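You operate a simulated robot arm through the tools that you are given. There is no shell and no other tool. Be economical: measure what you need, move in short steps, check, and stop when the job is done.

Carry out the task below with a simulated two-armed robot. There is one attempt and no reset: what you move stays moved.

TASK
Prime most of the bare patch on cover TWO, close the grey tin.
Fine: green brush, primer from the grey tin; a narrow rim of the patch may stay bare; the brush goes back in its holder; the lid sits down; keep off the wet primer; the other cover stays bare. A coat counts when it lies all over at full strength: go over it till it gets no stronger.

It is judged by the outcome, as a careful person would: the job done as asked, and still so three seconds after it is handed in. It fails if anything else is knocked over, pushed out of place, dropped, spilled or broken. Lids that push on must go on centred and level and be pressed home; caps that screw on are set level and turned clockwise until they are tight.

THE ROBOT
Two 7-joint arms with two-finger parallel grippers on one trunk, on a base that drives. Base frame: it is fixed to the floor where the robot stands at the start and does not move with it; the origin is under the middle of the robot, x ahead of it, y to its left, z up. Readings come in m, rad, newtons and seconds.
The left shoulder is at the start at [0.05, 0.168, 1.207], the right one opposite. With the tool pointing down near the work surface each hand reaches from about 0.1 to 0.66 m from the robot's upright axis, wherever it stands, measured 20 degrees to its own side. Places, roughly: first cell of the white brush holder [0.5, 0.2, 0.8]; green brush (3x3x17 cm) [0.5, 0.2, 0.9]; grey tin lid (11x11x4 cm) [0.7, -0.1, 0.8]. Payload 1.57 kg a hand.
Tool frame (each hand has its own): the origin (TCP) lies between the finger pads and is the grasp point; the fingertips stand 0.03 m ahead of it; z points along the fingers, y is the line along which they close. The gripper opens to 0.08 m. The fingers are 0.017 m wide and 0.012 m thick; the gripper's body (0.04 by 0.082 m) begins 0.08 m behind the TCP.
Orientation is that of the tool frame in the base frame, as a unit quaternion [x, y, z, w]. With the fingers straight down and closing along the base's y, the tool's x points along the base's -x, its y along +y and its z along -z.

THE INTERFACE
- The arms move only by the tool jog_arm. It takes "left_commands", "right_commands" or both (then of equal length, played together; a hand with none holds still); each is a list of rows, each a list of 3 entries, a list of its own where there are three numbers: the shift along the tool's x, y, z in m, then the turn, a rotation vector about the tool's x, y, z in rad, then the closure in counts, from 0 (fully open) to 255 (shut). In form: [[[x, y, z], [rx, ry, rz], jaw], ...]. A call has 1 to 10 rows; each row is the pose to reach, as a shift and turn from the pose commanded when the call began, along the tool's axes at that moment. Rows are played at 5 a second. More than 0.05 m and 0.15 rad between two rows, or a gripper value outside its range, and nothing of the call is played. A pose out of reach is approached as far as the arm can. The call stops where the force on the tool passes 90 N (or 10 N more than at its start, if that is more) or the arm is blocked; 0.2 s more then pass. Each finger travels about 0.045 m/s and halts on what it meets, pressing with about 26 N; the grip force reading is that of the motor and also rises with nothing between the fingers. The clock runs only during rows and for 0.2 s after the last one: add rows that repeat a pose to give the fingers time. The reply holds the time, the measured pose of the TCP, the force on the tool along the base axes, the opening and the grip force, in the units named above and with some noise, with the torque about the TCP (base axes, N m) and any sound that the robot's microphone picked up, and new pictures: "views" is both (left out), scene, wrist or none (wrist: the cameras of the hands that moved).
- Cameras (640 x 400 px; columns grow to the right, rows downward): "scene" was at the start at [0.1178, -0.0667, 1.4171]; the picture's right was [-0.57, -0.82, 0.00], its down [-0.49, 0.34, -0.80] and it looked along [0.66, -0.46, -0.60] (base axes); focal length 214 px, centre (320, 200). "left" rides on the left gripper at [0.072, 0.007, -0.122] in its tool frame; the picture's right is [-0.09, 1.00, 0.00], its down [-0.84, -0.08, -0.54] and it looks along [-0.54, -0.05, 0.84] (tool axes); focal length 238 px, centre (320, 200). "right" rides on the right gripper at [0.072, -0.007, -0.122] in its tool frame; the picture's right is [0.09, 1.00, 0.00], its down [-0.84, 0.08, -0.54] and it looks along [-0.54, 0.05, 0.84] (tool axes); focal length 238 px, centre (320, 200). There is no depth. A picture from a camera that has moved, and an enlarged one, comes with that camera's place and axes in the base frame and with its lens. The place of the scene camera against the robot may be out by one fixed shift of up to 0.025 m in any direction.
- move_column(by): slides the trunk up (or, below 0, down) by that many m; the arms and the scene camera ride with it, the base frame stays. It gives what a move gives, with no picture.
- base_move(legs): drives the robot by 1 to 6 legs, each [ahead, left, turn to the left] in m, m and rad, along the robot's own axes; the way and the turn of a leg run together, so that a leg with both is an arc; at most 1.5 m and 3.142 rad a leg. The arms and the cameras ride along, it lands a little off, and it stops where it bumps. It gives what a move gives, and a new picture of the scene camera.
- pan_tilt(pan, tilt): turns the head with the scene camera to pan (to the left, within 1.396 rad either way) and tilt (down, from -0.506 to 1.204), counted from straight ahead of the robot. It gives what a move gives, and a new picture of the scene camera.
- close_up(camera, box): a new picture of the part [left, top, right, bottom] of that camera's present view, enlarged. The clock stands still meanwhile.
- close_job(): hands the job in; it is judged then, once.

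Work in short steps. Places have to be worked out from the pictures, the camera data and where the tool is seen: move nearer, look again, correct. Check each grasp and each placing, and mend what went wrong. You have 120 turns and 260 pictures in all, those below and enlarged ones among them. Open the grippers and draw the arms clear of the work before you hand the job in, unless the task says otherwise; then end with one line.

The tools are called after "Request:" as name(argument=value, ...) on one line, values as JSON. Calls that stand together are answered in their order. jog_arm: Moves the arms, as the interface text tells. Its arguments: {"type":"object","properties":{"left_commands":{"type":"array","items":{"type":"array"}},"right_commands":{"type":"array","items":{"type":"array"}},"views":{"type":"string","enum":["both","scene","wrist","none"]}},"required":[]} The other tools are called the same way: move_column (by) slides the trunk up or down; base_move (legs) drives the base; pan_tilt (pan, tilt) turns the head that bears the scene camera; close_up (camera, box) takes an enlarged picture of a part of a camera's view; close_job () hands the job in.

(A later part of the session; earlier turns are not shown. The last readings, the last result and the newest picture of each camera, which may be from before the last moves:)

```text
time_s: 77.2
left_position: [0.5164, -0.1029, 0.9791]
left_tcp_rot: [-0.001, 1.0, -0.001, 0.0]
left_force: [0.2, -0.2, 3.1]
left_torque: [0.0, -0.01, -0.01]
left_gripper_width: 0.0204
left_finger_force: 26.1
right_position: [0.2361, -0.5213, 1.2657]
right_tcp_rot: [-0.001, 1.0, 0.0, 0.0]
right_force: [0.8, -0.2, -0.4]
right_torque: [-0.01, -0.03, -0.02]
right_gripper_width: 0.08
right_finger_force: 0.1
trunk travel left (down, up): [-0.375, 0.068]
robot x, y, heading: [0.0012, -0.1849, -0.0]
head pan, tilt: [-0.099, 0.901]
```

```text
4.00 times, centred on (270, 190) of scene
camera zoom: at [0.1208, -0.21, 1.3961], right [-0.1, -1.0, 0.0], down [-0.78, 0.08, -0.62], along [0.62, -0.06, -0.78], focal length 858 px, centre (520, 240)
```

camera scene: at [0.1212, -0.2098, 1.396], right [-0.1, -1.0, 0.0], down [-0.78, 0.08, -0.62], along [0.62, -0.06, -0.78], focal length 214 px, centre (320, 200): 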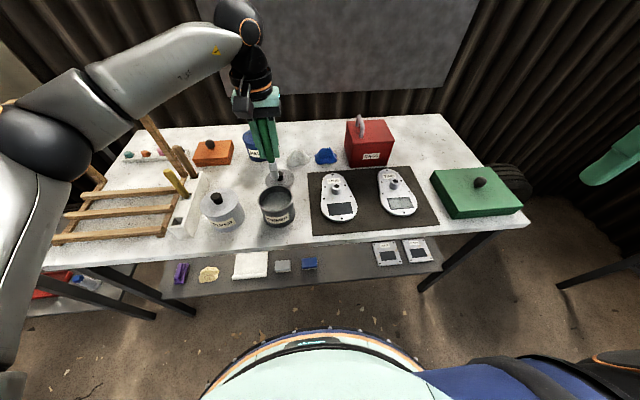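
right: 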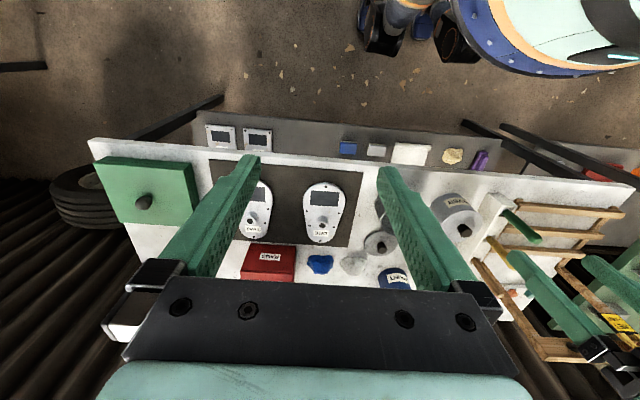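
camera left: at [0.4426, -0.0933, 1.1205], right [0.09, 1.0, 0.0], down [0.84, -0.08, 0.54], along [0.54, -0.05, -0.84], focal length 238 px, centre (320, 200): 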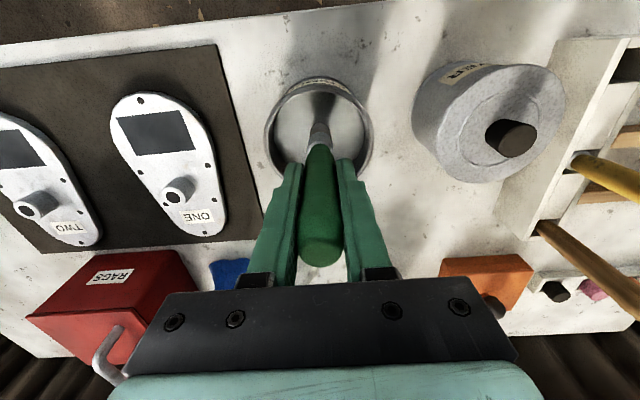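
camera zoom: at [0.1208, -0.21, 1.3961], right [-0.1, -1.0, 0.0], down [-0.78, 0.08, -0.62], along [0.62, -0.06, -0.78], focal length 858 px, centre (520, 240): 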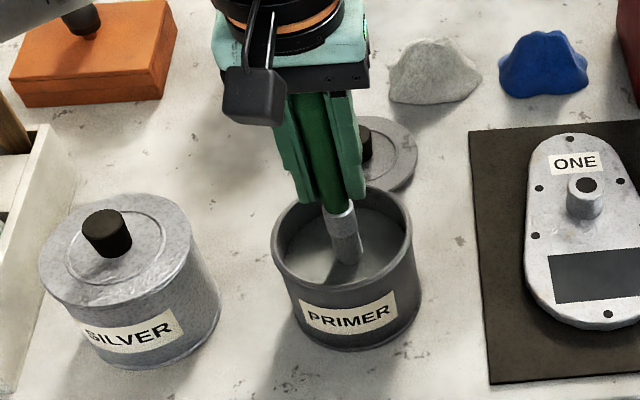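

Loaded (3 N touch). Lift and drive back.

Request:
jog_arm(left_commands=[[[0, 0, -0.03], [0, 0, 0], 255], [[0, 0, -0.07], [0, 0, 0], 255], [[0, 0, -0.105], [0, 0, 0], 255], [[0, 0, -0.105], [0, 0, 0], 255]], views="none")

Request:
base_move(legs=[[0, -0.375, 0]])

Request:
close_up(camera="left", box=[220, 40, 420, 180])

```text
time_s: 78.2
left_position: [0.5162, -0.1045, 1.0844]
left_tcp_rot: [-0.001, 1.0, -0.001, 0.0]
left_force: [0.5, 0.4, -0.9]
left_torque: [-0.01, -0.01, 0.0]
left_gripper_width: 0.0208
left_finger_force: 26.0
right_position: [0.2354, -0.5207, 1.2654]
right_tcp_rot: [-0.001, 1.0, 0.001, -0.001]
right_force: [0.7, 0.5, -0.3]
right_torque: [-0.01, -0.01, -0.02]
right_gripper_width: 0.0798
right_finger_force: 0.0
trunk travel left (down, up): [-0.375, 0.068]
robot x, y, heading: [-0.005, -0.1835, 0.002]
head pan, tilt: [-0.099, 0.901]
```

```text
time_s: 82.1
left_position: [0.5156, -0.4828, 1.0842]
left_tcp_rot: [-0.002, 1.0, -0.001, 0.001]
left_force: [0.5, -0.8, -1.4]
left_torque: [0.01, 0.0, -0.03]
left_gripper_width: 0.0205
left_finger_force: 25.5
right_position: [0.2371, -0.9007, 1.2652]
right_tcp_rot: [-0.004, 1.0, 0.002, -0.001]
right_force: [0.8, 0.2, -0.2]
right_torque: [-0.02, -0.05, 0.01]
right_gripper_width: 0.08
right_finger_force: 0.0
trunk travel left (down, up): [-0.375, 0.068]
robot x, y, heading: [-0.0013, -0.5641, 0.008]
head pan, tilt: [-0.099, 0.901]
camera scene: at [0.1218, -0.5899, 1.396], right [-0.1, -1.0, 0.0], down [-0.78, 0.08, -0.62], along [0.62, -0.06, -0.78], focal length 214 px, centre (320, 200)
```

scene: 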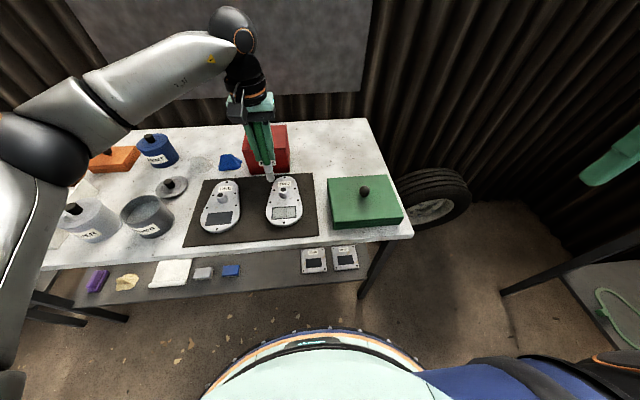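

```text
2.86 times, centred on (320, 110) of left
camera zoom: at [0.4452, -0.476, 1.2071], right [0.09, 1.0, 0.0], down [0.84, -0.07, 0.54], along [0.54, -0.05, -0.84], focal length 681 px, centre (320, 457)
```

zoom: 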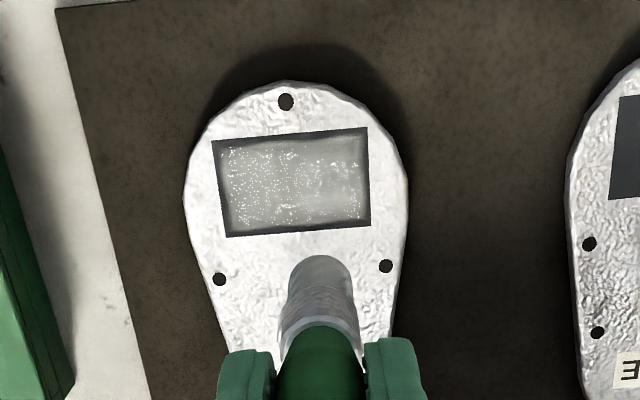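

Over TWO again. Down to the start corner.

Request:
jog_arm(left_commands=[[[0.01, -0.03, 0.02], [0, 0, 0], 255], [[0.0155, -0.0415, 0.05], [0, 0, 0], 255], [[0.0155, -0.0415, 0.09], [0, 0, 0], 255], [[0.0155, -0.0415, 0.12], [0, 0, 0], 255], [[0.0155, -0.0415, 0.14], [0, 0, 0], 255], [[0.0155, -0.0415, 0.14], [0, 0, 0], 255]], views="none")

Request:
close_up(camera="left", box=[270, 60, 420, 180])

```text
time_s: 83.5
left_position: [0.5002, -0.5227, 0.9441]
left_tcp_rot: [-0.002, 1.0, -0.001, 0.001]
left_force: [0.1, 0.6, -1.1]
left_torque: [0.0, -0.01, 0.0]
left_gripper_width: 0.0205
left_finger_force: 26.2
right_position: [0.2373, -0.9002, 1.2656]
right_tcp_rot: [-0.002, 1.0, 0.001, 0.0]
right_force: [0.1, 1.3, -0.1]
right_torque: [0.0, -0.02, -0.02]
right_gripper_width: 0.0798
right_finger_force: 0.0
trunk travel left (down, up): [-0.375, 0.068]
robot x, y, heading: [-0.0013, -0.5665, 0.004]
head pan, tilt: [-0.099, 0.901]
```

```text
3.33 times, centred on (345, 120) of left
camera zoom: at [0.4295, -0.5165, 1.0661], right [0.09, 1.0, 0.0], down [0.84, -0.07, 0.54], along [0.54, -0.05, -0.84], focal length 794 px, centre (237, 467)
```

zoom: 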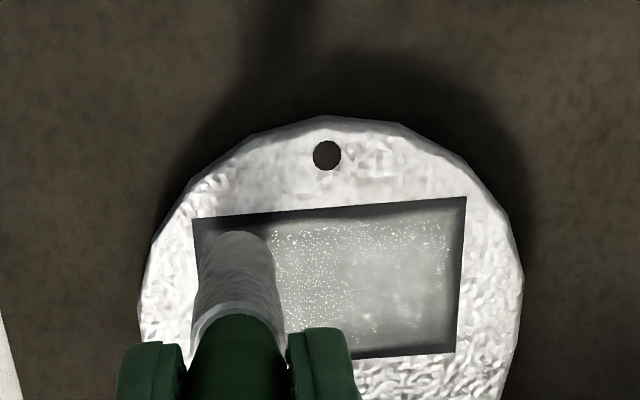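

Third coat: strokes at z≈0.9358, slightly wider.

Request:
jog_arm(left_commands=[[[0.002, -0.003, 0.0085], [0, 0, 0], 255], [[0.002, 0.018, 0.0085], [0, 0, 0], 255], [[0.002, 0.039, 0.0085], [0, 0, 0], 255], [[0.002, 0.06, 0.0085], [0, 0, 0], 255], [[-0.006, 0.06, 0.0085], [0, 0, 0], 255], [[-0.006, 0.039, 0.0085], [0, 0, 0], 255], [[-0.006, 0.018, 0.0085], [0, 0, 0], 255], [[-0.006, -0.003, 0.0085], [0, 0, 0], 255], [[-0.015, -0.003, 0.0085], [0, 0, 0], 255], [[-0.015, 0.018, 0.0085], [0, 0, 0], 255]], views="none")

Request:
jog_arm(left_commands=[[[0, 0.021, 0], [0, 0, 0], 255], [[0, 0.042, 0], [0, 0, 0], 255], [[0.005, 0.042, 0], [0, 0, 0], 255], [[0.005, 0.021, 0], [0, 0, 0], 255], [[0.005, 0, 0], [0, 0, 0], 255], [[0.005, -0.021, 0], [0, 0, 0], 255], [[0.013, -0.021, 0], [0, 0, 0], 255], [[0.013, 0, 0], [0, 0, 0], 255], [[0.013, 0.021, 0], [0, 0, 0], 255], [[0.013, 0.042, 0], [0, 0, 0], 255]], views="none")

Request:
close_up(camera="scene", box=[250, 180, 310, 228])

```text
time_s: 85.7
left_position: [0.5168, -0.5073, 0.9366]
left_tcp_rot: [-0.002, 1.0, -0.002, 0.002]
left_force: [1.2, -3.4, 9.2]
left_torque: [-0.33, -0.24, -0.05]
left_gripper_width: 0.0204
left_finger_force: 26.0
right_position: [0.2372, -0.9006, 1.2656]
right_tcp_rot: [-0.001, 1.0, 0.0, 0.0]
right_force: [0.2, 0.4, -0.4]
right_torque: [0.04, 0.0, 0.01]
right_gripper_width: 0.0801
right_finger_force: 0.1
trunk travel left (down, up): [-0.375, 0.068]
robot x, y, heading: [-0.0005, -0.5675, 0.008]
head pan, tilt: [-0.099, 0.901]
```

```text
time_s: 87.9
left_position: [0.5019, -0.4652, 0.9369]
left_tcp_rot: [-0.001, 1.0, -0.003, 0.002]
left_force: [0.2, -5.9, 18.1]
left_torque: [-0.67, -0.22, -0.06]
left_gripper_width: 0.0205
left_finger_force: 26.1
right_position: [0.2363, -0.9012, 1.2663]
right_tcp_rot: [-0.002, 1.0, 0.0, 0.0]
right_force: [-0.4, 0.3, -0.2]
right_torque: [0.01, -0.02, -0.02]
right_gripper_width: 0.0801
right_finger_force: 0.1
trunk travel left (down, up): [-0.375, 0.068]
robot x, y, heading: [-0.0021, -0.566, 0.003]
head pan, tilt: [-0.099, 0.901]
```

```text
8.33 times, centred on (280, 204) of scene
camera zoom: at [0.1201, -0.5903, 1.3963], right [-0.1, -1.0, 0.0], down [-0.78, 0.08, -0.62], along [0.62, -0.06, -0.78], focal length 1787 px, centre (653, 167)
```

zoom: 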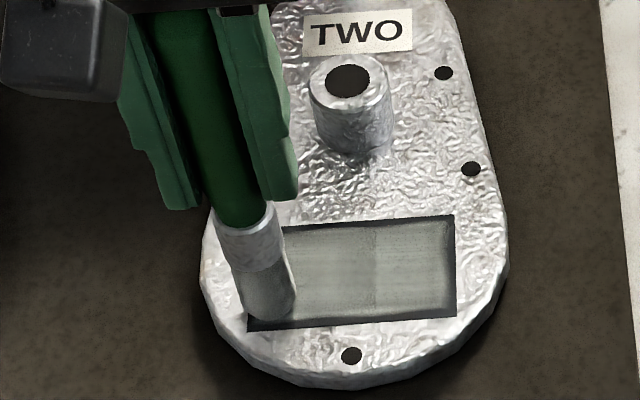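

Looks even now. One more pass on this load, then lift away to compare.

Request:
jog_arm(left_commands=[[[0.003, 0, 0], [0, 0, 0], 255], [[0.003, -0.021, 0], [0, 0, 0], 255], [[0.003, -0.042, 0], [0, 0, 0], 255], [[0.003, -0.063, 0], [0, 0, 0], 255], [[-0.004, -0.063, 0], [0, 0, 0], 255], [[-0.004, -0.042, 0], [0, 0, 0], 255], [[-0.004, -0.021, 0], [0, 0, 0], 255], [[-0.004, 0, 0], [0, 0, 0], 255], [[-0.012, 0, 0], [0, 0, 0], 255], [[-0.012, -0.021, 0], [0, 0, 0], 255]], views="none")

Request:
jog_arm(left_commands=[[[0, -0.021, 0], [0, 0, 0], 255], [[0, -0.042, 0], [0, 0, 0], 255], [[0.008, -0.042, 0], [0, 0, 0], 255], [[0.008, -0.021, 0], [0, 0, 0], 255], [[0.008, 0, 0], [0, 0, 0], 255], [[0.008, 0, -0.03], [0, 0, 0], 255], [[0.008, -0.01, -0.065], [0, 0, 0], 255], [[0.03, -0.05, -0.07], [0, 0, 0], 255], [[0.055, -0.09, -0.07], [0, 0, 0], 255], [[0.055, -0.09, -0.07], [0, 0, 0], 255]], views="none")

Request:
close_up(camera="scene", box=[260, 190, 310, 230])

Request:
close_up(camera="left", box=[310, 90, 470, 210])

```text
time_s: 90.1
left_position: [0.5153, -0.4845, 0.9373]
left_tcp_rot: [-0.003, 1.0, 0.0, 0.001]
left_force: [0.3, 1.9, 5.3]
left_torque: [0.17, -0.07, 0.04]
left_gripper_width: 0.0205
left_finger_force: 25.9
right_position: [0.2381, -0.9003, 1.2656]
right_tcp_rot: [-0.002, 1.0, 0.0, 0.0]
right_force: [0.8, -0.5, 0.1]
right_torque: [0.02, -0.02, -0.01]
right_gripper_width: 0.08
right_finger_force: 0.0
trunk travel left (down, up): [-0.375, 0.068]
robot x, y, heading: [0.0004, -0.5669, 0.002]
head pan, tilt: [-0.099, 0.901]
```

```text
time_s: 92.3
left_position: [0.4606, -0.5762, 1.0079]
left_tcp_rot: [-0.003, 1.0, -0.001, 0.001]
left_force: [0.8, 0.9, -0.4]
left_torque: [0.0, 0.01, 0.0]
left_gripper_width: 0.0205
left_finger_force: 26.4
right_position: [0.2386, -0.9008, 1.2639]
right_tcp_rot: [-0.003, 1.0, 0.0, -0.002]
right_force: [0.9, 1.1, -0.1]
right_torque: [-0.03, -0.01, -0.01]
right_gripper_width: 0.0801
right_finger_force: 0.1
trunk travel left (down, up): [-0.375, 0.068]
robot x, y, heading: [0.0047, -0.5662, 0.003]
head pan, tilt: [-0.099, 0.901]
```

```text
10.00 times, centred on (285, 210) of scene
camera zoom: at [0.1219, -0.5893, 1.396], right [-0.1, -1.0, 0.0], down [-0.78, 0.08, -0.62], along [0.62, -0.06, -0.78], focal length 2145 px, centre (670, 100)
```

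zoom: 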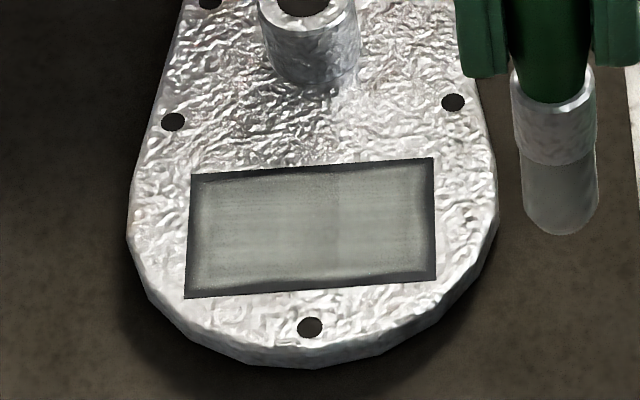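

```text
3.33 times, centred on (390, 150) of left
camera zoom: at [0.3896, -0.5686, 1.1299], right [0.09, 1.0, 0.0], down [0.84, -0.07, 0.54], along [0.54, -0.05, -0.84], focal length 794 px, centre (87, 367)
```

zoom: 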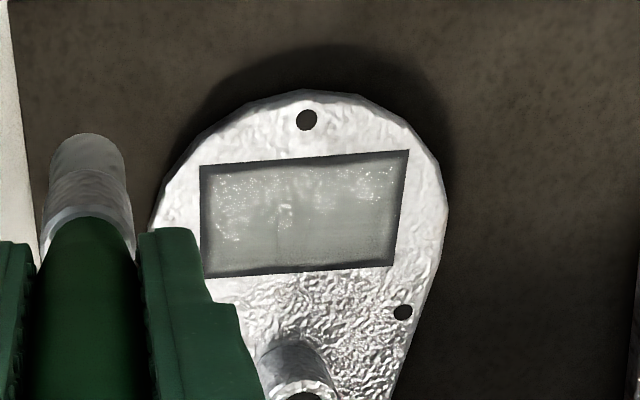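

Tone is unchanged from the last coat, so it is saturated; but the rim is ~4–5 mm. I'll run a perimeter loop ~2.5 mm further out to thin it. First to the corner, just above contact.

Request:
jog_arm(left_commands=[[[-0.018, 0.024, 0.0], [0, 0, 0], 255], [[-0.035, 0.0475, 0.02], [0, 0, 0], 255], [[-0.035, 0.0475, 0.05], [0, 0, 0], 255], [[-0.035, 0.0475, 0.066], [0, 0, 0], 255], [[-0.035, 0.0475, 0.066], [0, 0, 0], 255]], views="none")

Request:
close_up(camera="left", box=[270, 60, 420, 180])

Request:
close_up(camera="scene", box=[260, 190, 310, 230])

```text
time_s: 93.5
left_position: [0.4953, -0.5273, 0.9412]
left_tcp_rot: [-0.002, 1.0, -0.001, 0.001]
left_force: [-0.1, -0.7, -1.0]
left_torque: [-0.01, -0.01, 0.02]
left_gripper_width: 0.0202
left_finger_force: 25.9
right_position: [0.2376, -0.9012, 1.2649]
right_tcp_rot: [-0.001, 1.0, 0.001, -0.001]
right_force: [-1.1, 0.4, -0.3]
right_torque: [0.01, -0.01, 0.0]
right_gripper_width: 0.0798
right_finger_force: 0.2
trunk travel left (down, up): [-0.375, 0.068]
robot x, y, heading: [0.002, -0.5686, 0.005]
head pan, tilt: [-0.099, 0.901]
```

```text
3.33 times, centred on (345, 120) of left
camera zoom: at [0.4239, -0.5208, 1.0634], right [0.09, 1.0, 0.0], down [0.84, -0.07, 0.54], along [0.54, -0.05, -0.84], focal length 794 px, centre (237, 467)
```

zoom: 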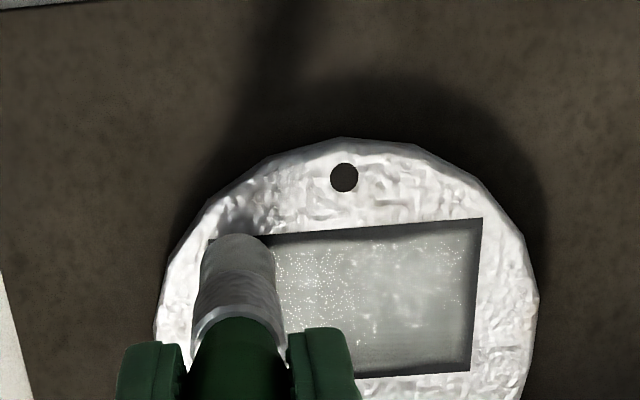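

```text
10.00 times, centred on (285, 210) of scene
camera zoom: at [0.1218, -0.5898, 1.396], right [-0.1, -1.0, 0.0], down [-0.78, 0.08, -0.62], along [0.62, -0.06, -0.78], focal length 2145 px, centre (670, 100)
```

zoom: 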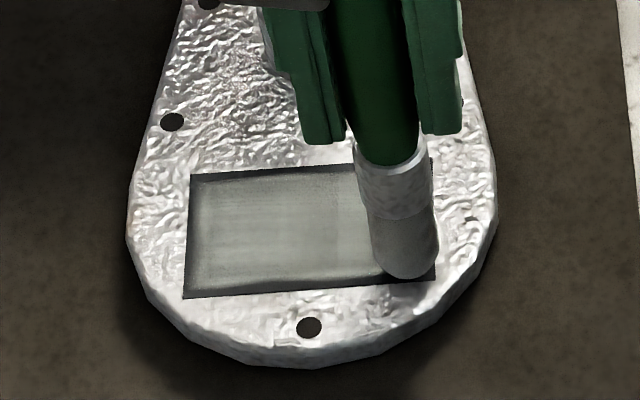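

The rounded tip's footprint is inside its outline. I run the perimeter loop.

Request:
jog_arm(left_commands=[[[0, 0.001, 0.0055], [0, 0, 0], 255], [[0, 0.023, 0.0055], [0, 0, 0], 255], [[0, 0.045, 0.0055], [0, 0, 0], 255], [[0, 0.067, 0.0055], [0, 0, 0], 255], [[-0.011, 0.067, 0.0055], [0, 0, 0], 255], [[-0.022, 0.067, 0.0055], [0, 0, 0], 255], [[-0.022, 0.045, 0.0055], [0, 0, 0], 255], [[-0.022, 0.023, 0.0055], [0, 0, 0], 255], [[-0.022, 0.001, 0.0055], [0, 0, 0], 255], [[-0.011, 0.001, 0.0055], [0, 0, 0], 255]], views="none")

Request:
close_up(camera="scene", box=[260, 190, 310, 230])

```text
time_s: 95.7
left_position: [0.5055, -0.5281, 0.9359]
left_tcp_rot: [-0.001, 1.0, -0.004, 0.002]
left_force: [5.3, -0.6, 14.3]
left_torque: [-0.13, -0.68, -0.02]
left_gripper_width: 0.0203
left_finger_force: 26.4
right_position: [0.2361, -0.9007, 1.266]
right_tcp_rot: [-0.001, 1.0, 0.001, 0.0]
right_force: [0.6, -0.5, -0.5]
right_torque: [0.02, 0.03, -0.03]
right_gripper_width: 0.08
right_finger_force: 0.1
trunk travel left (down, up): [-0.375, 0.068]
robot x, y, heading: [-0.0002, -0.563, 0.001]
head pan, tilt: [-0.099, 0.901]
```

```text
10.00 times, centred on (285, 210) of scene
camera zoom: at [0.1209, -0.5899, 1.3961], right [-0.1, -1.0, 0.0], down [-0.78, 0.08, -0.62], along [0.62, -0.06, -0.78], focal length 2145 px, centre (670, 100)
```

zoom: 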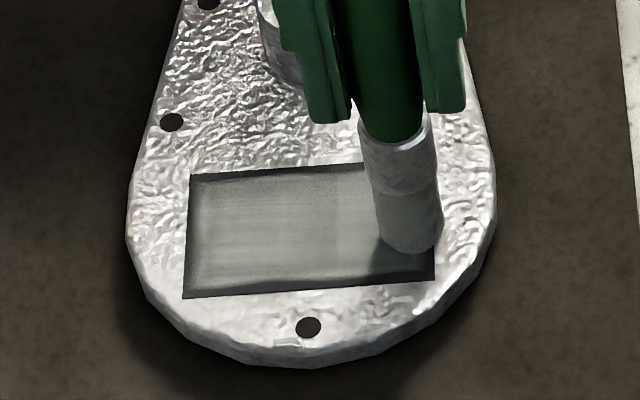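

Another perimeter loop, then lift.

Request:
jog_arm(left_commands=[[[0.011, 0, 0], [0, 0, 0], 255], [[0.012, 0.022, 0], [0, 0, 0], 255], [[0.012, 0.044, 0], [0, 0, 0], 255], [[0.012, 0.066, 0], [0, 0, 0], 255], [[0, 0.066, 0], [0, 0, 0], 255], [[-0.012, 0.066, 0], [0, 0, 0], 255], [[-0.012, 0.044, 0], [0, 0, 0], 255], [[-0.012, 0.022, 0], [0, 0, 0], 255], [[-0.012, 0.0, 0], [0, 0, 0], 255], [[0.0, 0, 0], [0, 0, 0], 255]], views="none")

Request:
jog_arm(left_commands=[[[0.0, 0.02, 0], [0, 0, 0], 255], [[0.0, 0.044, 0], [0, 0, 0], 255], [[0.0, 0.06, 0], [0, 0, 0], 255], [[0.0, 0.06, -0.03], [0, 0, 0], 255], [[0.0, 0.04, -0.065], [0, 0, 0], 255], [[0.02, 0.0, -0.07], [0, 0, 0], 255], [[0.045, -0.035, -0.07], [0, 0, 0], 255], [[0.045, -0.045, -0.07], [0, 0, 0], 255]], views="none")

Request:
close_up(camera="scene", box=[260, 190, 310, 230])

Request:
close_up(camera="left", box=[310, 90, 470, 210])

```text
time_s: 97.9
left_position: [0.506, -0.5278, 0.9342]
left_tcp_rot: [-0.002, 1.0, -0.001, 0.0]
left_force: [0.3, -1.0, 1.7]
left_torque: [0.01, -0.09, -0.02]
left_gripper_width: 0.0204
left_finger_force: 25.8
right_position: [0.2377, -0.9012, 1.2647]
right_tcp_rot: [-0.002, 1.0, 0.0, 0.0]
right_force: [-0.5, 0.4, 0.2]
right_torque: [0.0, 0.01, -0.02]
right_gripper_width: 0.0801
right_finger_force: 0.1
trunk travel left (down, up): [-0.375, 0.068]
robot x, y, heading: [0.0005, -0.564, 0.007]
head pan, tilt: [-0.099, 0.901]
```

```text
time_s: 99.7
left_position: [0.4626, -0.5719, 1.0047]
left_tcp_rot: [-0.002, 1.0, -0.001, 0.0]
left_force: [-0.3, -1.0, -1.3]
left_torque: [0.0, 0.01, 0.04]
left_gripper_width: 0.0207
left_finger_force: 25.9
right_position: [0.2377, -0.9007, 1.2656]
right_tcp_rot: [-0.003, 1.0, 0.002, -0.001]
right_force: [-0.8, 0.2, 0.0]
right_torque: [-0.01, -0.02, -0.04]
right_gripper_width: 0.08
right_finger_force: 0.0
trunk travel left (down, up): [-0.375, 0.068]
robot x, y, heading: [0.0004, -0.566, 0.005]
head pan, tilt: [-0.099, 0.901]
```

```text
10.00 times, centred on (285, 210) of scene
camera zoom: at [0.1219, -0.5897, 1.396], right [-0.1, -1.0, 0.0], down [-0.78, 0.08, -0.62], along [0.62, -0.06, -0.78], focal length 2145 px, centre (670, 100)
```

zoom: 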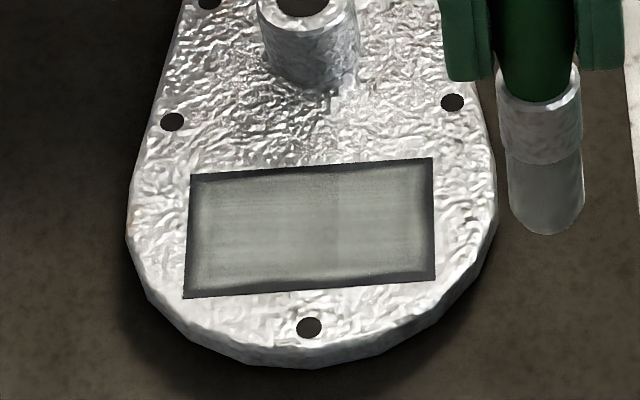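

```text
3.33 times, centred on (390, 150) of left
camera zoom: at [0.3914, -0.5652, 1.1266], right [0.09, 1.0, 0.0], down [0.84, -0.07, 0.54], along [0.54, -0.05, -0.84], focal length 794 px, centre (87, 367)
```

zoom: 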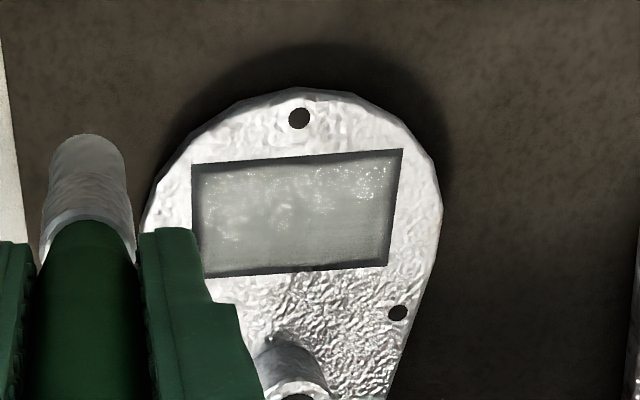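

The remaining rim doesn't change (stays narrow) and the metal is clean; the coat is saturated. Now I raise the brush and drive left to return it.

Request:
jog_arm(left_commands=[[[0.0, 0, -0.04], [0, 0, 0], 255], [[0.0, 0.03, -0.08], [0, 0, 0], 255], [[0.0, 0.06, -0.115], [0, 0, 0], 255], [[0.0, 0.06, -0.115], [0, 0, 0], 255]], views="none")

Request:
base_move(legs=[[0, 0.56, -0.004]])

```text
time_s: 100.7
left_position: [0.4627, -0.511, 1.1191]
left_tcp_rot: [-0.002, 1.0, -0.001, 0.001]
left_force: [0.0, 1.3, -0.1]
left_torque: [-0.01, -0.03, 0.01]
left_gripper_width: 0.0204
left_finger_force: 25.9
right_position: [0.2378, -0.9003, 1.264]
right_tcp_rot: [-0.002, 1.0, 0.001, -0.001]
right_force: [-0.4, -0.3, -0.6]
right_torque: [0.0, 0.0, 0.01]
right_gripper_width: 0.0801
right_finger_force: 0.0
trunk travel left (down, up): [-0.375, 0.068]
robot x, y, heading: [0.0044, -0.5619, 0.003]
head pan, tilt: [-0.099, 0.901]
```

```text
time_s: 106.1
left_position: [0.4641, 0.0485, 1.1198]
left_tcp_rot: [-0.001, 1.0, 0.0, 0.001]
left_force: [0.1, 0.0, -0.4]
left_torque: [-0.02, 0.01, 0.02]
left_gripper_width: 0.0208
left_finger_force: 26.4
right_position: [0.2344, -0.3401, 1.266]
right_tcp_rot: [0.0, 1.0, 0.001, 0.0]
right_force: [-0.2, 0.8, 0.4]
right_torque: [-0.01, 0.01, 0.02]
right_gripper_width: 0.0801
right_finger_force: 0.2
trunk travel left (down, up): [-0.375, 0.068]
robot x, y, heading: [0.0025, -0.0025, 0.001]
head pan, tilt: [-0.099, 0.901]
camera scene: at [0.1212, -0.0279, 1.396], right [-0.1, -0.99, 0.0], down [-0.78, 0.08, -0.62], along [0.62, -0.06, -0.78], focal length 214 px, centre (320, 200)
```

scene: 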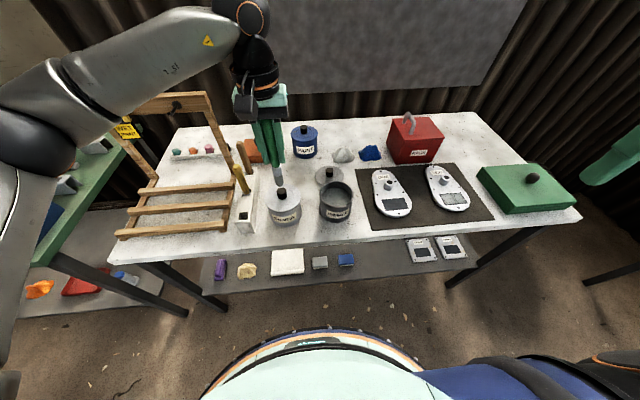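

Move above the holder's first cell (original grasp x,y = [0.4795,0.1706]) and check.

Request:
jog_arm(left_commands=[[[-0.005, 0.04, 0], [0, 0, 0], 255], [[-0.01, 0.08, 0], [0, 0, 0], 255], [[-0.0155, 0.1215, 0], [0, 0, 0], 255], [[-0.0155, 0.1215, 0.05], [0, 0, 0], 255], [[-0.0155, 0.1215, 0.08], [0, 0, 0], 255], [[-0.0155, 0.1215, 0.08], [0, 0, 0], 255]], views="none")

Request:
close_up(camera="left", box=[240, 60, 390, 180])

Request:
pan_tilt(pan=0.4, tilt=0.85)

Request:
close_up(camera="scene", box=[260, 120, 400, 240])

```text
time_s: 107.5
left_position: [0.4766, 0.1697, 1.0377]
left_tcp_rot: [0.0, 1.0, 0.0, 0.001]
left_force: [-0.7, -0.2, -1.1]
left_torque: [0.01, 0.0, -0.01]
left_gripper_width: 0.0206
left_finger_force: 25.4
right_position: [0.2361, -0.3394, 1.2649]
right_tcp_rot: [0.0, 1.0, 0.0, 0.0]
right_force: [-0.1, 0.0, 0.4]
right_torque: [0.03, 0.0, -0.01]
right_gripper_width: 0.0799
right_finger_force: 0.0
trunk travel left (down, up): [-0.375, 0.068]
robot x, y, heading: [0.0004, 0.0007, -0.002]
head pan, tilt: [-0.099, 0.901]
```

```text
3.33 times, centred on (315, 120) of left
camera zoom: at [0.4064, 0.1759, 1.1598], right [0.09, 1.0, 0.0], down [0.84, -0.08, 0.54], along [0.54, -0.05, -0.84], focal length 794 px, centre (337, 467)
```

zoom: 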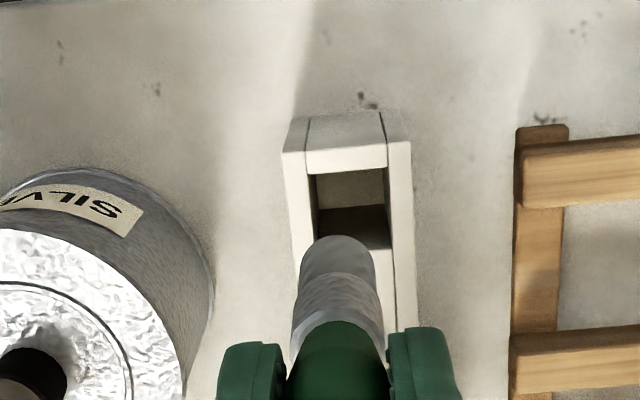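

```text
time_s: 108.4
left_position: [0.478, 0.169, 1.0378]
left_tcp_rot: [0.0, 1.0, -0.001, 0.0]
left_force: [-0.2, -1.0, -0.4]
left_torque: [0.01, 0.03, 0.03]
left_gripper_width: 0.0206
left_finger_force: 25.7
right_position: [0.2359, -0.3397, 1.2661]
right_tcp_rot: [0.001, 1.0, 0.001, 0.0]
right_force: [0.0, -0.2, 0.2]
right_torque: [0.01, 0.0, 0.01]
right_gripper_width: 0.0797
right_finger_force: 0.1
trunk travel left (down, up): [-0.375, 0.068]
robot x, y, heading: [0.0008, -0.0034, -0.0]
head pan, tilt: [0.4, 0.85]
camera scene: at [0.1181, 0.0099, 1.3999], right [0.39, -0.92, 0.0], down [-0.69, -0.29, -0.66], along [0.61, 0.26, -0.75], focal length 214 px, centre (320, 200)
```

scene: 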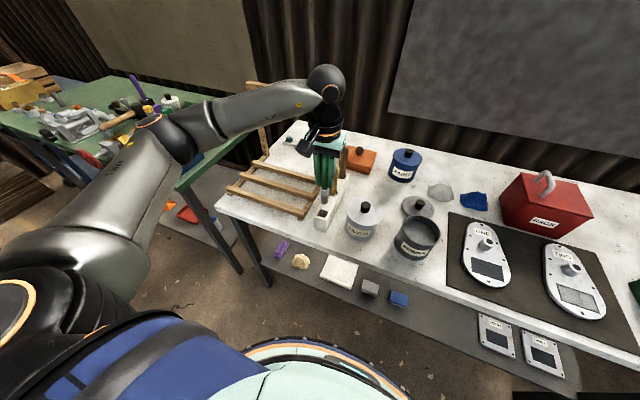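

```text
3.33 times, centred on (330, 180) of scene
camera zoom: at [0.1181, 0.0099, 1.3999], right [0.39, -0.92, 0.0], down [-0.69, -0.29, -0.66], along [0.61, 0.26, -0.75], focal length 715 px, centre (287, 267)
```

zoom: 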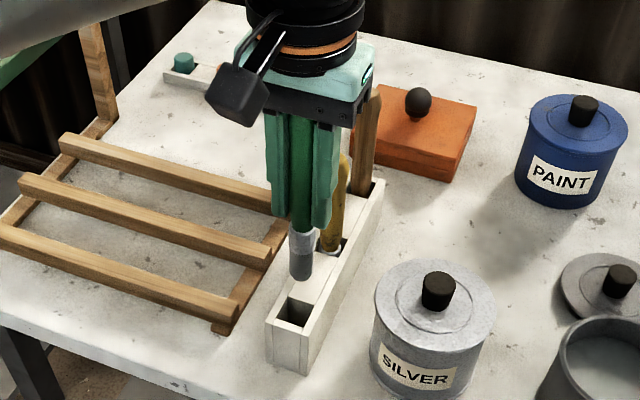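

Cell centre estimated at [0.479,0.1745], top z≈0.895. I shift 4.5 mm in y and lower until the tip is just above the opening, then check.

Request:
jog_arm(left_commands=[[[-0.001, 0.005, 0.0], [0, 0, 0], 255], [[-0.001, 0.005, 0.02], [0, 0, 0], 255], [[-0.001, 0.005, 0.02], [0, 0, 0], 255]], views="none")

Request:
close_up(camera="left", box=[265, 80, 365, 160])

Request:
close_up(camera="scene", box=[295, 160, 365, 210])

```text
time_s: 109.2
left_position: [0.4784, 0.1736, 1.0185]
left_tcp_rot: [0.001, 1.0, -0.001, 0.0]
left_force: [0.5, 1.2, -1.2]
left_torque: [0.03, 0.02, 0.01]
left_gripper_width: 0.0207
left_finger_force: 26.0
right_position: [0.2356, -0.34, 1.2658]
right_tcp_rot: [0.0, 1.0, 0.001, 0.0]
right_force: [0.0, 0.4, -0.6]
right_torque: [0.01, 0.0, 0.04]
right_gripper_width: 0.0801
right_finger_force: 0.0
trunk travel left (down, up): [-0.375, 0.068]
robot x, y, heading: [-0.0015, -0.0046, -0.002]
head pan, tilt: [0.4, 0.85]
```

```text
5.00 times, centred on (315, 120) of left
camera zoom: at [0.4077, 0.1811, 1.1415], right [0.09, 1.0, 0.0], down [0.84, -0.08, 0.54], along [0.54, -0.05, -0.84], focal length 1192 px, centre (345, 600)
```

zoom: 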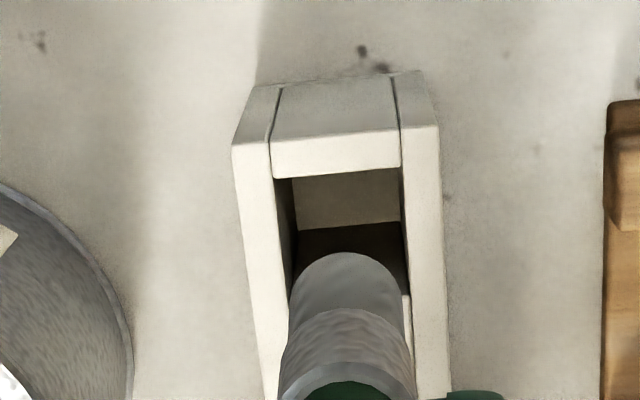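

```text
8.00 times, centred on (330, 185) of scene
camera zoom: at [0.118, 0.0099, 1.3999], right [0.39, -0.92, 0.0], down [-0.69, -0.29, -0.66], along [0.61, 0.26, -0.75], focal length 1716 px, centre (240, 320)
```

zoom: 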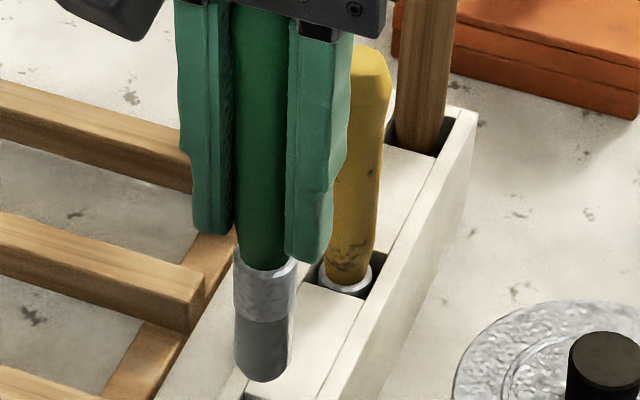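

Tip appears ~35 mm above the opening and laterally aligned. I lower slowly into the cell while watching force.

Request:
jog_arm(left_commands=[[[0, 0.0005, 0.015], [0, 0, 0], 255], [[0, 0.0005, 0.03], [0, 0, 0], 255], [[0, 0.0005, 0.03], [0, 0, 0], 255]], views="none")

Request:
close_up(camera="left", box=[265, 80, 365, 160])

Request:
close_up(camera="scene", box=[295, 170, 365, 220])

```text
time_s: 110.0
left_position: [0.4792, 0.1748, 0.9889]
left_tcp_rot: [-0.001, 1.0, -0.001, 0.001]
left_force: [0.8, 0.5, 0.1]
left_torque: [0.01, 0.02, 0.0]
left_gripper_width: 0.0206
left_finger_force: 25.4
right_position: [0.2364, -0.3384, 1.2662]
right_tcp_rot: [0.0, 1.0, 0.001, 0.0]
right_force: [-0.2, -0.2, 0.5]
right_torque: [-0.04, 0.01, 0.0]
right_gripper_width: 0.0799
right_finger_force: 0.0
trunk travel left (down, up): [-0.375, 0.068]
robot x, y, heading: [-0.0016, -0.0018, -0.001]
head pan, tilt: [0.4, 0.85]
```

```text
5.00 times, centred on (315, 120) of left
camera zoom: at [0.4078, 0.1811, 1.1111], right [0.09, 1.0, 0.0], down [0.84, -0.08, 0.54], along [0.54, -0.05, -0.84], focal length 1192 px, centre (345, 600)
```

zoom: 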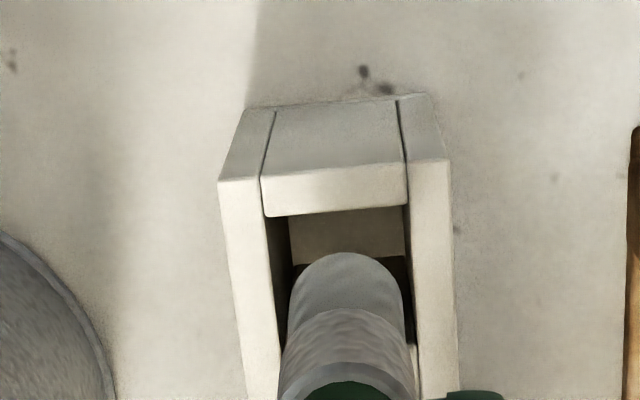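

```text
8.00 times, centred on (330, 195) of scene
camera zoom: at [0.1181, 0.0099, 1.3999], right [0.39, -0.92, 0.0], down [-0.69, -0.29, -0.66], along [0.61, 0.26, -0.75], focal length 1716 px, centre (240, 240)
```

zoom: 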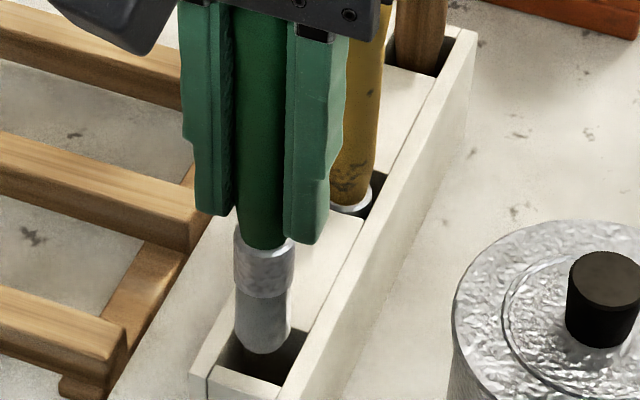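

On track; the tip meets the opening plane in about 1 cm and is centred. Lower 15 mm more.

Request:
jog_arm(left_commands=[[[0.001, -0.001, 0.008], [0, 0, 0], 255], [[0.001, -0.001, 0.015], [0, 0, 0], 255], [[0.001, -0.001, 0.015], [0, 0, 0], 255]], views="none")

Request:
close_up(camera="left", box=[265, 80, 365, 160])

Request:
close_up(camera="scene", box=[295, 170, 365, 220])

```text
time_s: 110.8
left_position: [0.4795, 0.1735, 0.974]
left_tcp_rot: [0.0, 1.0, -0.002, 0.001]
left_force: [0.4, 0.3, -1.2]
left_torque: [-0.02, -0.01, 0.01]
left_gripper_width: 0.0205
left_finger_force: 26.3
right_position: [0.2357, -0.3395, 1.2653]
right_tcp_rot: [0.0, 1.0, 0.0, 0.0]
right_force: [-0.4, 0.6, 0.6]
right_torque: [-0.01, 0.01, 0.02]
right_gripper_width: 0.08
right_finger_force: 0.0
trunk travel left (down, up): [-0.375, 0.068]
robot x, y, heading: [-0.0024, -0.0009, -0.001]
head pan, tilt: [0.4, 0.85]
```

```text
5.00 times, centred on (315, 120) of left
camera zoom: at [0.4078, 0.1809, 1.0962], right [0.09, 1.0, 0.0], down [0.84, -0.08, 0.54], along [0.54, -0.05, -0.84], focal length 1192 px, centre (345, 600)
```

zoom: 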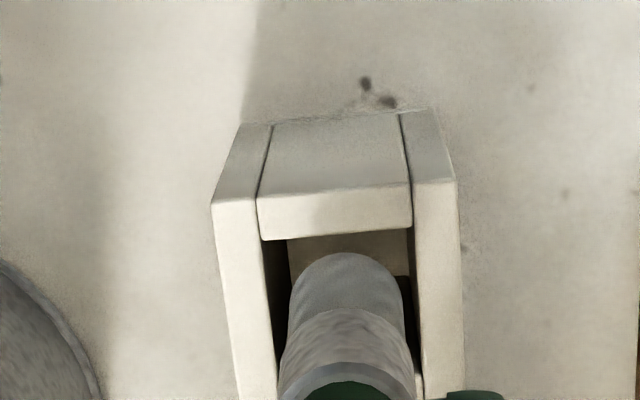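

```text
8.00 times, centred on (330, 195) of scene
camera zoom: at [0.1181, 0.0099, 1.3999], right [0.39, -0.92, 0.0], down [-0.69, -0.29, -0.66], along [0.61, 0.26, -0.75], focal length 1716 px, centre (240, 240)
```

zoom: 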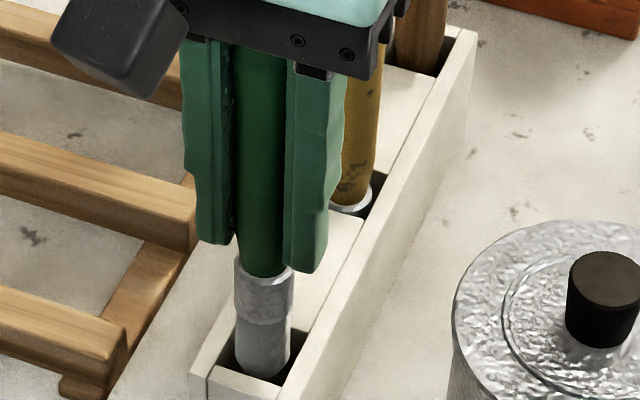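

The tip is entering the cell, centred. Lower 15 mm further.

Request:
jog_arm(left_commands=[[[0, 0, 0.008], [0, 0, 0], 255], [[0, 0, 0.016], [0, 0, 0], 255], [[0, 0, 0.016], [0, 0, 0], 255]], views="none")

Request:
close_up(camera="scene", box=[295, 170, 365, 220])

```text
time_s: 111.6
left_position: [0.4784, 0.1739, 0.9578]
left_tcp_rot: [0.0, 1.0, -0.001, 0.001]
left_force: [0.1, 0.6, -1.2]
left_torque: [0.01, 0.0, -0.01]
left_gripper_width: 0.0206
left_finger_force: 26.3
right_position: [0.2358, -0.3393, 1.2663]
right_tcp_rot: [0.0, 1.0, 0.001, 0.0]
right_force: [-0.5, 0.6, 0.1]
right_torque: [-0.04, -0.03, -0.01]
right_gripper_width: 0.08
right_finger_force: 0.0
trunk travel left (down, up): [-0.375, 0.068]
robot x, y, heading: [0.0029, -0.0009, 0.005]
head pan, tilt: [0.4, 0.85]
```

```text
8.00 times, centred on (330, 195) of scene
camera zoom: at [0.1181, 0.0099, 1.3999], right [0.39, -0.92, 0.0], down [-0.69, -0.29, -0.66], along [0.61, 0.26, -0.75], focal length 1716 px, centre (240, 240)
```

zoom: 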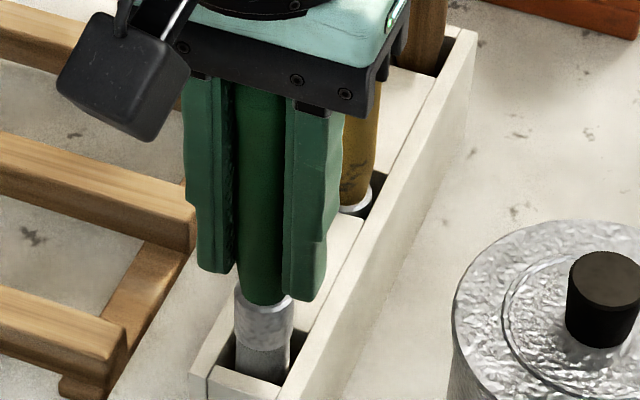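

Inside. Continue 16 mm toward the original seat height.

Request:
jog_arm(left_commands=[[[0, 0, 0.008], [0, 0, 0], 255], [[0, 0, 0.014], [0, 0, 0], 255], [[0, 0, 0.018], [0, 0, 0], 255], [[0, 0, 0.018], [0, 0, 0], 255]], views="none")

Request:
close_up(camera="scene", box=[295, 170, 365, 220])

```text
time_s: 112.6
left_position: [0.4787, 0.1748, 0.9402]
left_tcp_rot: [0.0, 1.0, -0.001, 0.001]
left_force: [-0.6, 0.3, -0.7]
left_torque: [-0.01, -0.01, 0.02]
left_gripper_width: 0.0204
left_finger_force: 25.8
right_position: [0.2352, -0.3387, 1.2661]
right_tcp_rot: [0.0, 1.0, 0.001, 0.0]
right_force: [-0.8, -0.7, 0.0]
right_torque: [0.03, -0.02, -0.01]
right_gripper_width: 0.0801
right_finger_force: 0.0
trunk travel left (down, up): [-0.375, 0.068]
robot x, y, heading: [-0.0025, -0.0048, -0.001]
head pan, tilt: [0.4, 0.85]
```

```text
8.00 times, centred on (330, 195) of scene
camera zoom: at [0.1181, 0.0099, 1.3999], right [0.39, -0.92, 0.0], down [-0.69, -0.29, -0.66], along [0.61, 0.26, -0.75], focal length 1716 px, centre (240, 240)
```

zoom: 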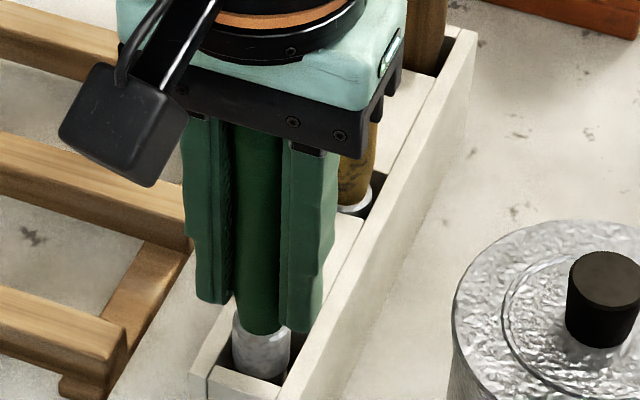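

Still ~1 cm to go (brush slid up in the grip on the dip). Lower 8 mm more, watching finger clearance.

Request:
jog_arm(left_commands=[[[0, 0, 0.004], [0, 0, 0], 255], [[0, 0, 0.008], [0, 0, 0], 255], [[0, 0, 0.008], [0, 0, 0], 255]], views="none")

Request:
close_up(camera="scene", box=[295, 170, 365, 220])

Request:
close_up(camera="left", box=[240, 80, 400, 280])

```text
time_s: 113.4
left_position: [0.4785, 0.1744, 0.9329]
left_tcp_rot: [0.0, 1.0, -0.001, -0.001]
left_force: [-0.2, -0.1, -1.5]
left_torque: [0.0, 0.02, 0.0]
left_gripper_width: 0.0207
left_finger_force: 26.3
right_position: [0.2359, -0.3397, 1.2657]
right_tcp_rot: [0.0, 1.0, 0.0, 0.0]
right_force: [0.5, -1.3, -0.4]
right_torque: [0.0, -0.02, -0.01]
right_gripper_width: 0.0802
right_finger_force: 0.0
trunk travel left (down, up): [-0.375, 0.068]
robot x, y, heading: [0.0029, -0.0043, 0.0]
head pan, tilt: [0.4, 0.85]
```

```text
8.00 times, centred on (330, 195) of scene
camera zoom: at [0.1181, 0.0099, 1.3999], right [0.39, -0.92, 0.0], down [-0.69, -0.29, -0.66], along [0.61, 0.26, -0.75], focal length 1716 px, centre (240, 240)
```

zoom: 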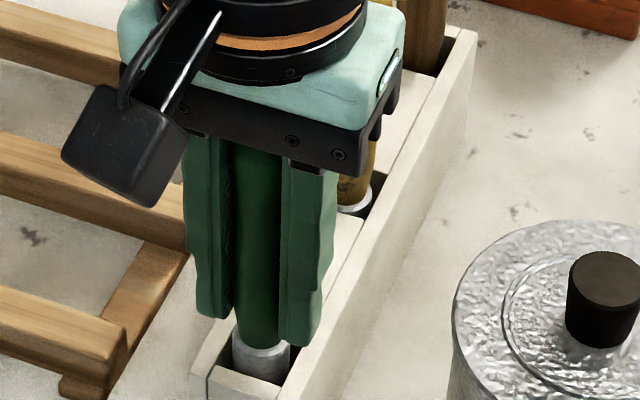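

```text
2.00 times, centred on (320, 180) of left
camera zoom: at [0.4073, 0.1814, 1.0555], right [0.09, 1.0, 0.0], down [0.84, -0.08, 0.54], along [0.54, -0.05, -0.84], focal length 477 px, centre (320, 240)
```

zoom: 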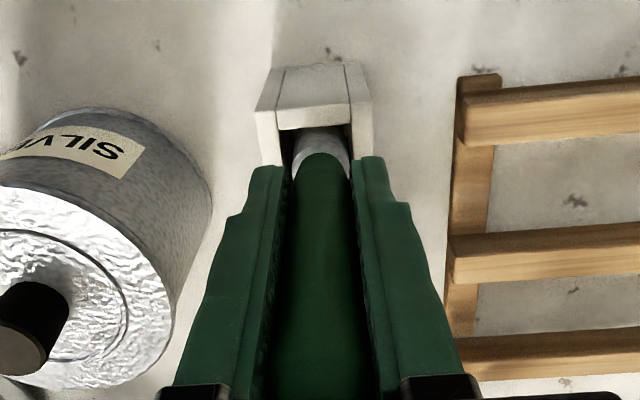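

4 mm more, carefully.

Request:
jog_arm(left_commands=[[[0, 0, 0.002], [0, 0, 0], 255], [[0, 0, 0.005], [0, 0, 0], 255], [[0, 0, 0.005], [0, 0, 0], 255]], views="none")

Request:
close_up(camera="scene", box=[310, 190, 350, 220])

```text
time_s: 114.2
left_position: [0.4779, 0.1741, 0.9271]
left_tcp_rot: [-0.001, 1.0, -0.001, -0.001]
left_force: [0.2, -1.0, 0.6]
left_torque: [-0.01, 0.01, 0.0]
left_gripper_width: 0.0206
left_finger_force: 25.6
right_position: [0.2358, -0.3387, 1.2658]
right_tcp_rot: [0.0, 1.0, 0.001, 0.0]
right_force: [-0.1, 0.2, -0.9]
right_torque: [0.02, 0.02, 0.03]
right_gripper_width: 0.0801
right_finger_force: 0.0
trunk travel left (down, up): [-0.375, 0.068]
robot x, y, heading: [0.0011, -0.0023, 0.001]
head pan, tilt: [0.4, 0.85]
```

```text
13.33 times, centred on (330, 205) of scene
camera zoom: at [0.1181, 0.0099, 1.3999], right [0.39, -0.92, 0.0], down [-0.69, -0.29, -0.66], along [0.61, 0.26, -0.75], focal length 2860 px, centre (187, 133)
```

zoom: 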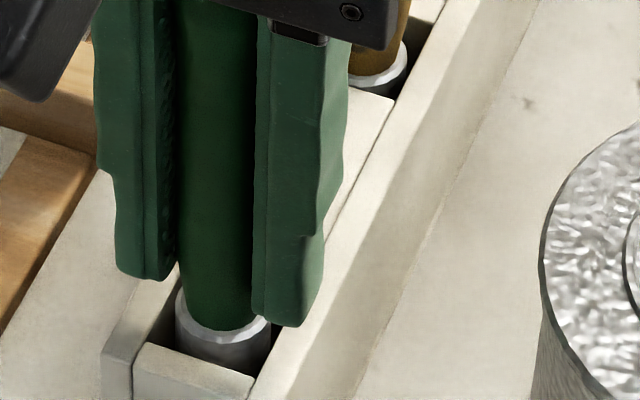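

The ferrule is now level like the yellow brush's; nearly seated. I open the fingers to release and look.

Request:
jog_arm(left_commands=[[[0, 0, 0], [0, 0, 0], 180], [[0, 0, 0], [0, 0, 0], 150], [[0, 0, 0], [0, 0, 0], 100], [[0, 0, 0], [0, 0, 0], 100], [[0, 0, 0], [0, 0, 0], 100]], views="none")

Request:
close_up(camera="scene", box=[295, 150, 365, 220])

Request:
close_up(camera="left", box=[220, 80, 420, 280])

```text
time_s: 115.4
left_position: [0.4791, 0.1736, 0.9276]
left_tcp_rot: [0.0, 1.0, -0.001, 0.001]
left_force: [-0.1, 0.2, 0.5]
left_torque: [0.01, 0.0, 0.05]
left_gripper_width: 0.0485
left_finger_force: 0.1
right_position: [0.236, -0.3388, 1.2665]
right_tcp_rot: [-0.001, 1.0, 0.001, 0.001]
right_force: [0.2, -0.2, -1.1]
right_torque: [-0.01, 0.01, -0.03]
right_gripper_width: 0.0802
right_finger_force: 0.1
trunk travel left (down, up): [-0.375, 0.068]
robot x, y, heading: [-0.0002, -0.0064, -0.004]
head pan, tilt: [0.4, 0.85]
```

```text
5.71 times, centred on (330, 185) of scene
camera zoom: at [0.1181, 0.0099, 1.3999], right [0.39, -0.92, 0.0], down [-0.69, -0.29, -0.66], along [0.61, 0.26, -0.75], focal length 1226 px, centre (263, 286)
```

zoom: 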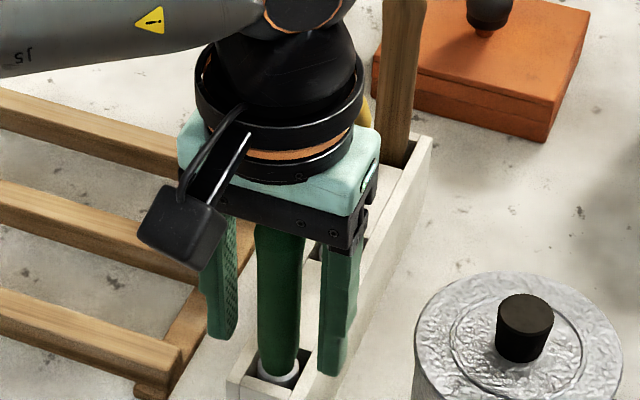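

```text
2.00 times, centred on (320, 180) of left
camera zoom: at [0.4076, 0.1812, 1.0499], right [0.09, 1.0, 0.0], down [0.84, -0.08, 0.54], along [0.54, -0.05, -0.84], focal length 477 px, centre (320, 240)
```

zoom: 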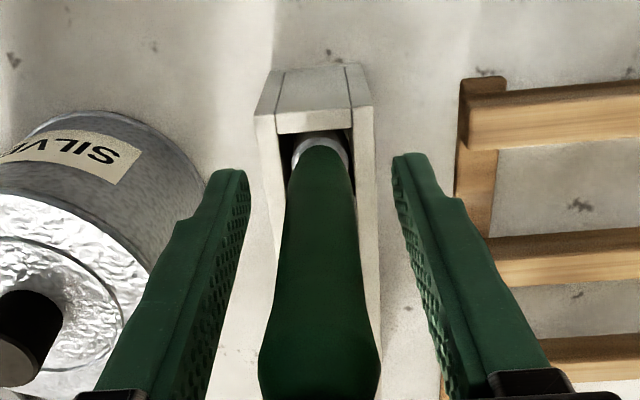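

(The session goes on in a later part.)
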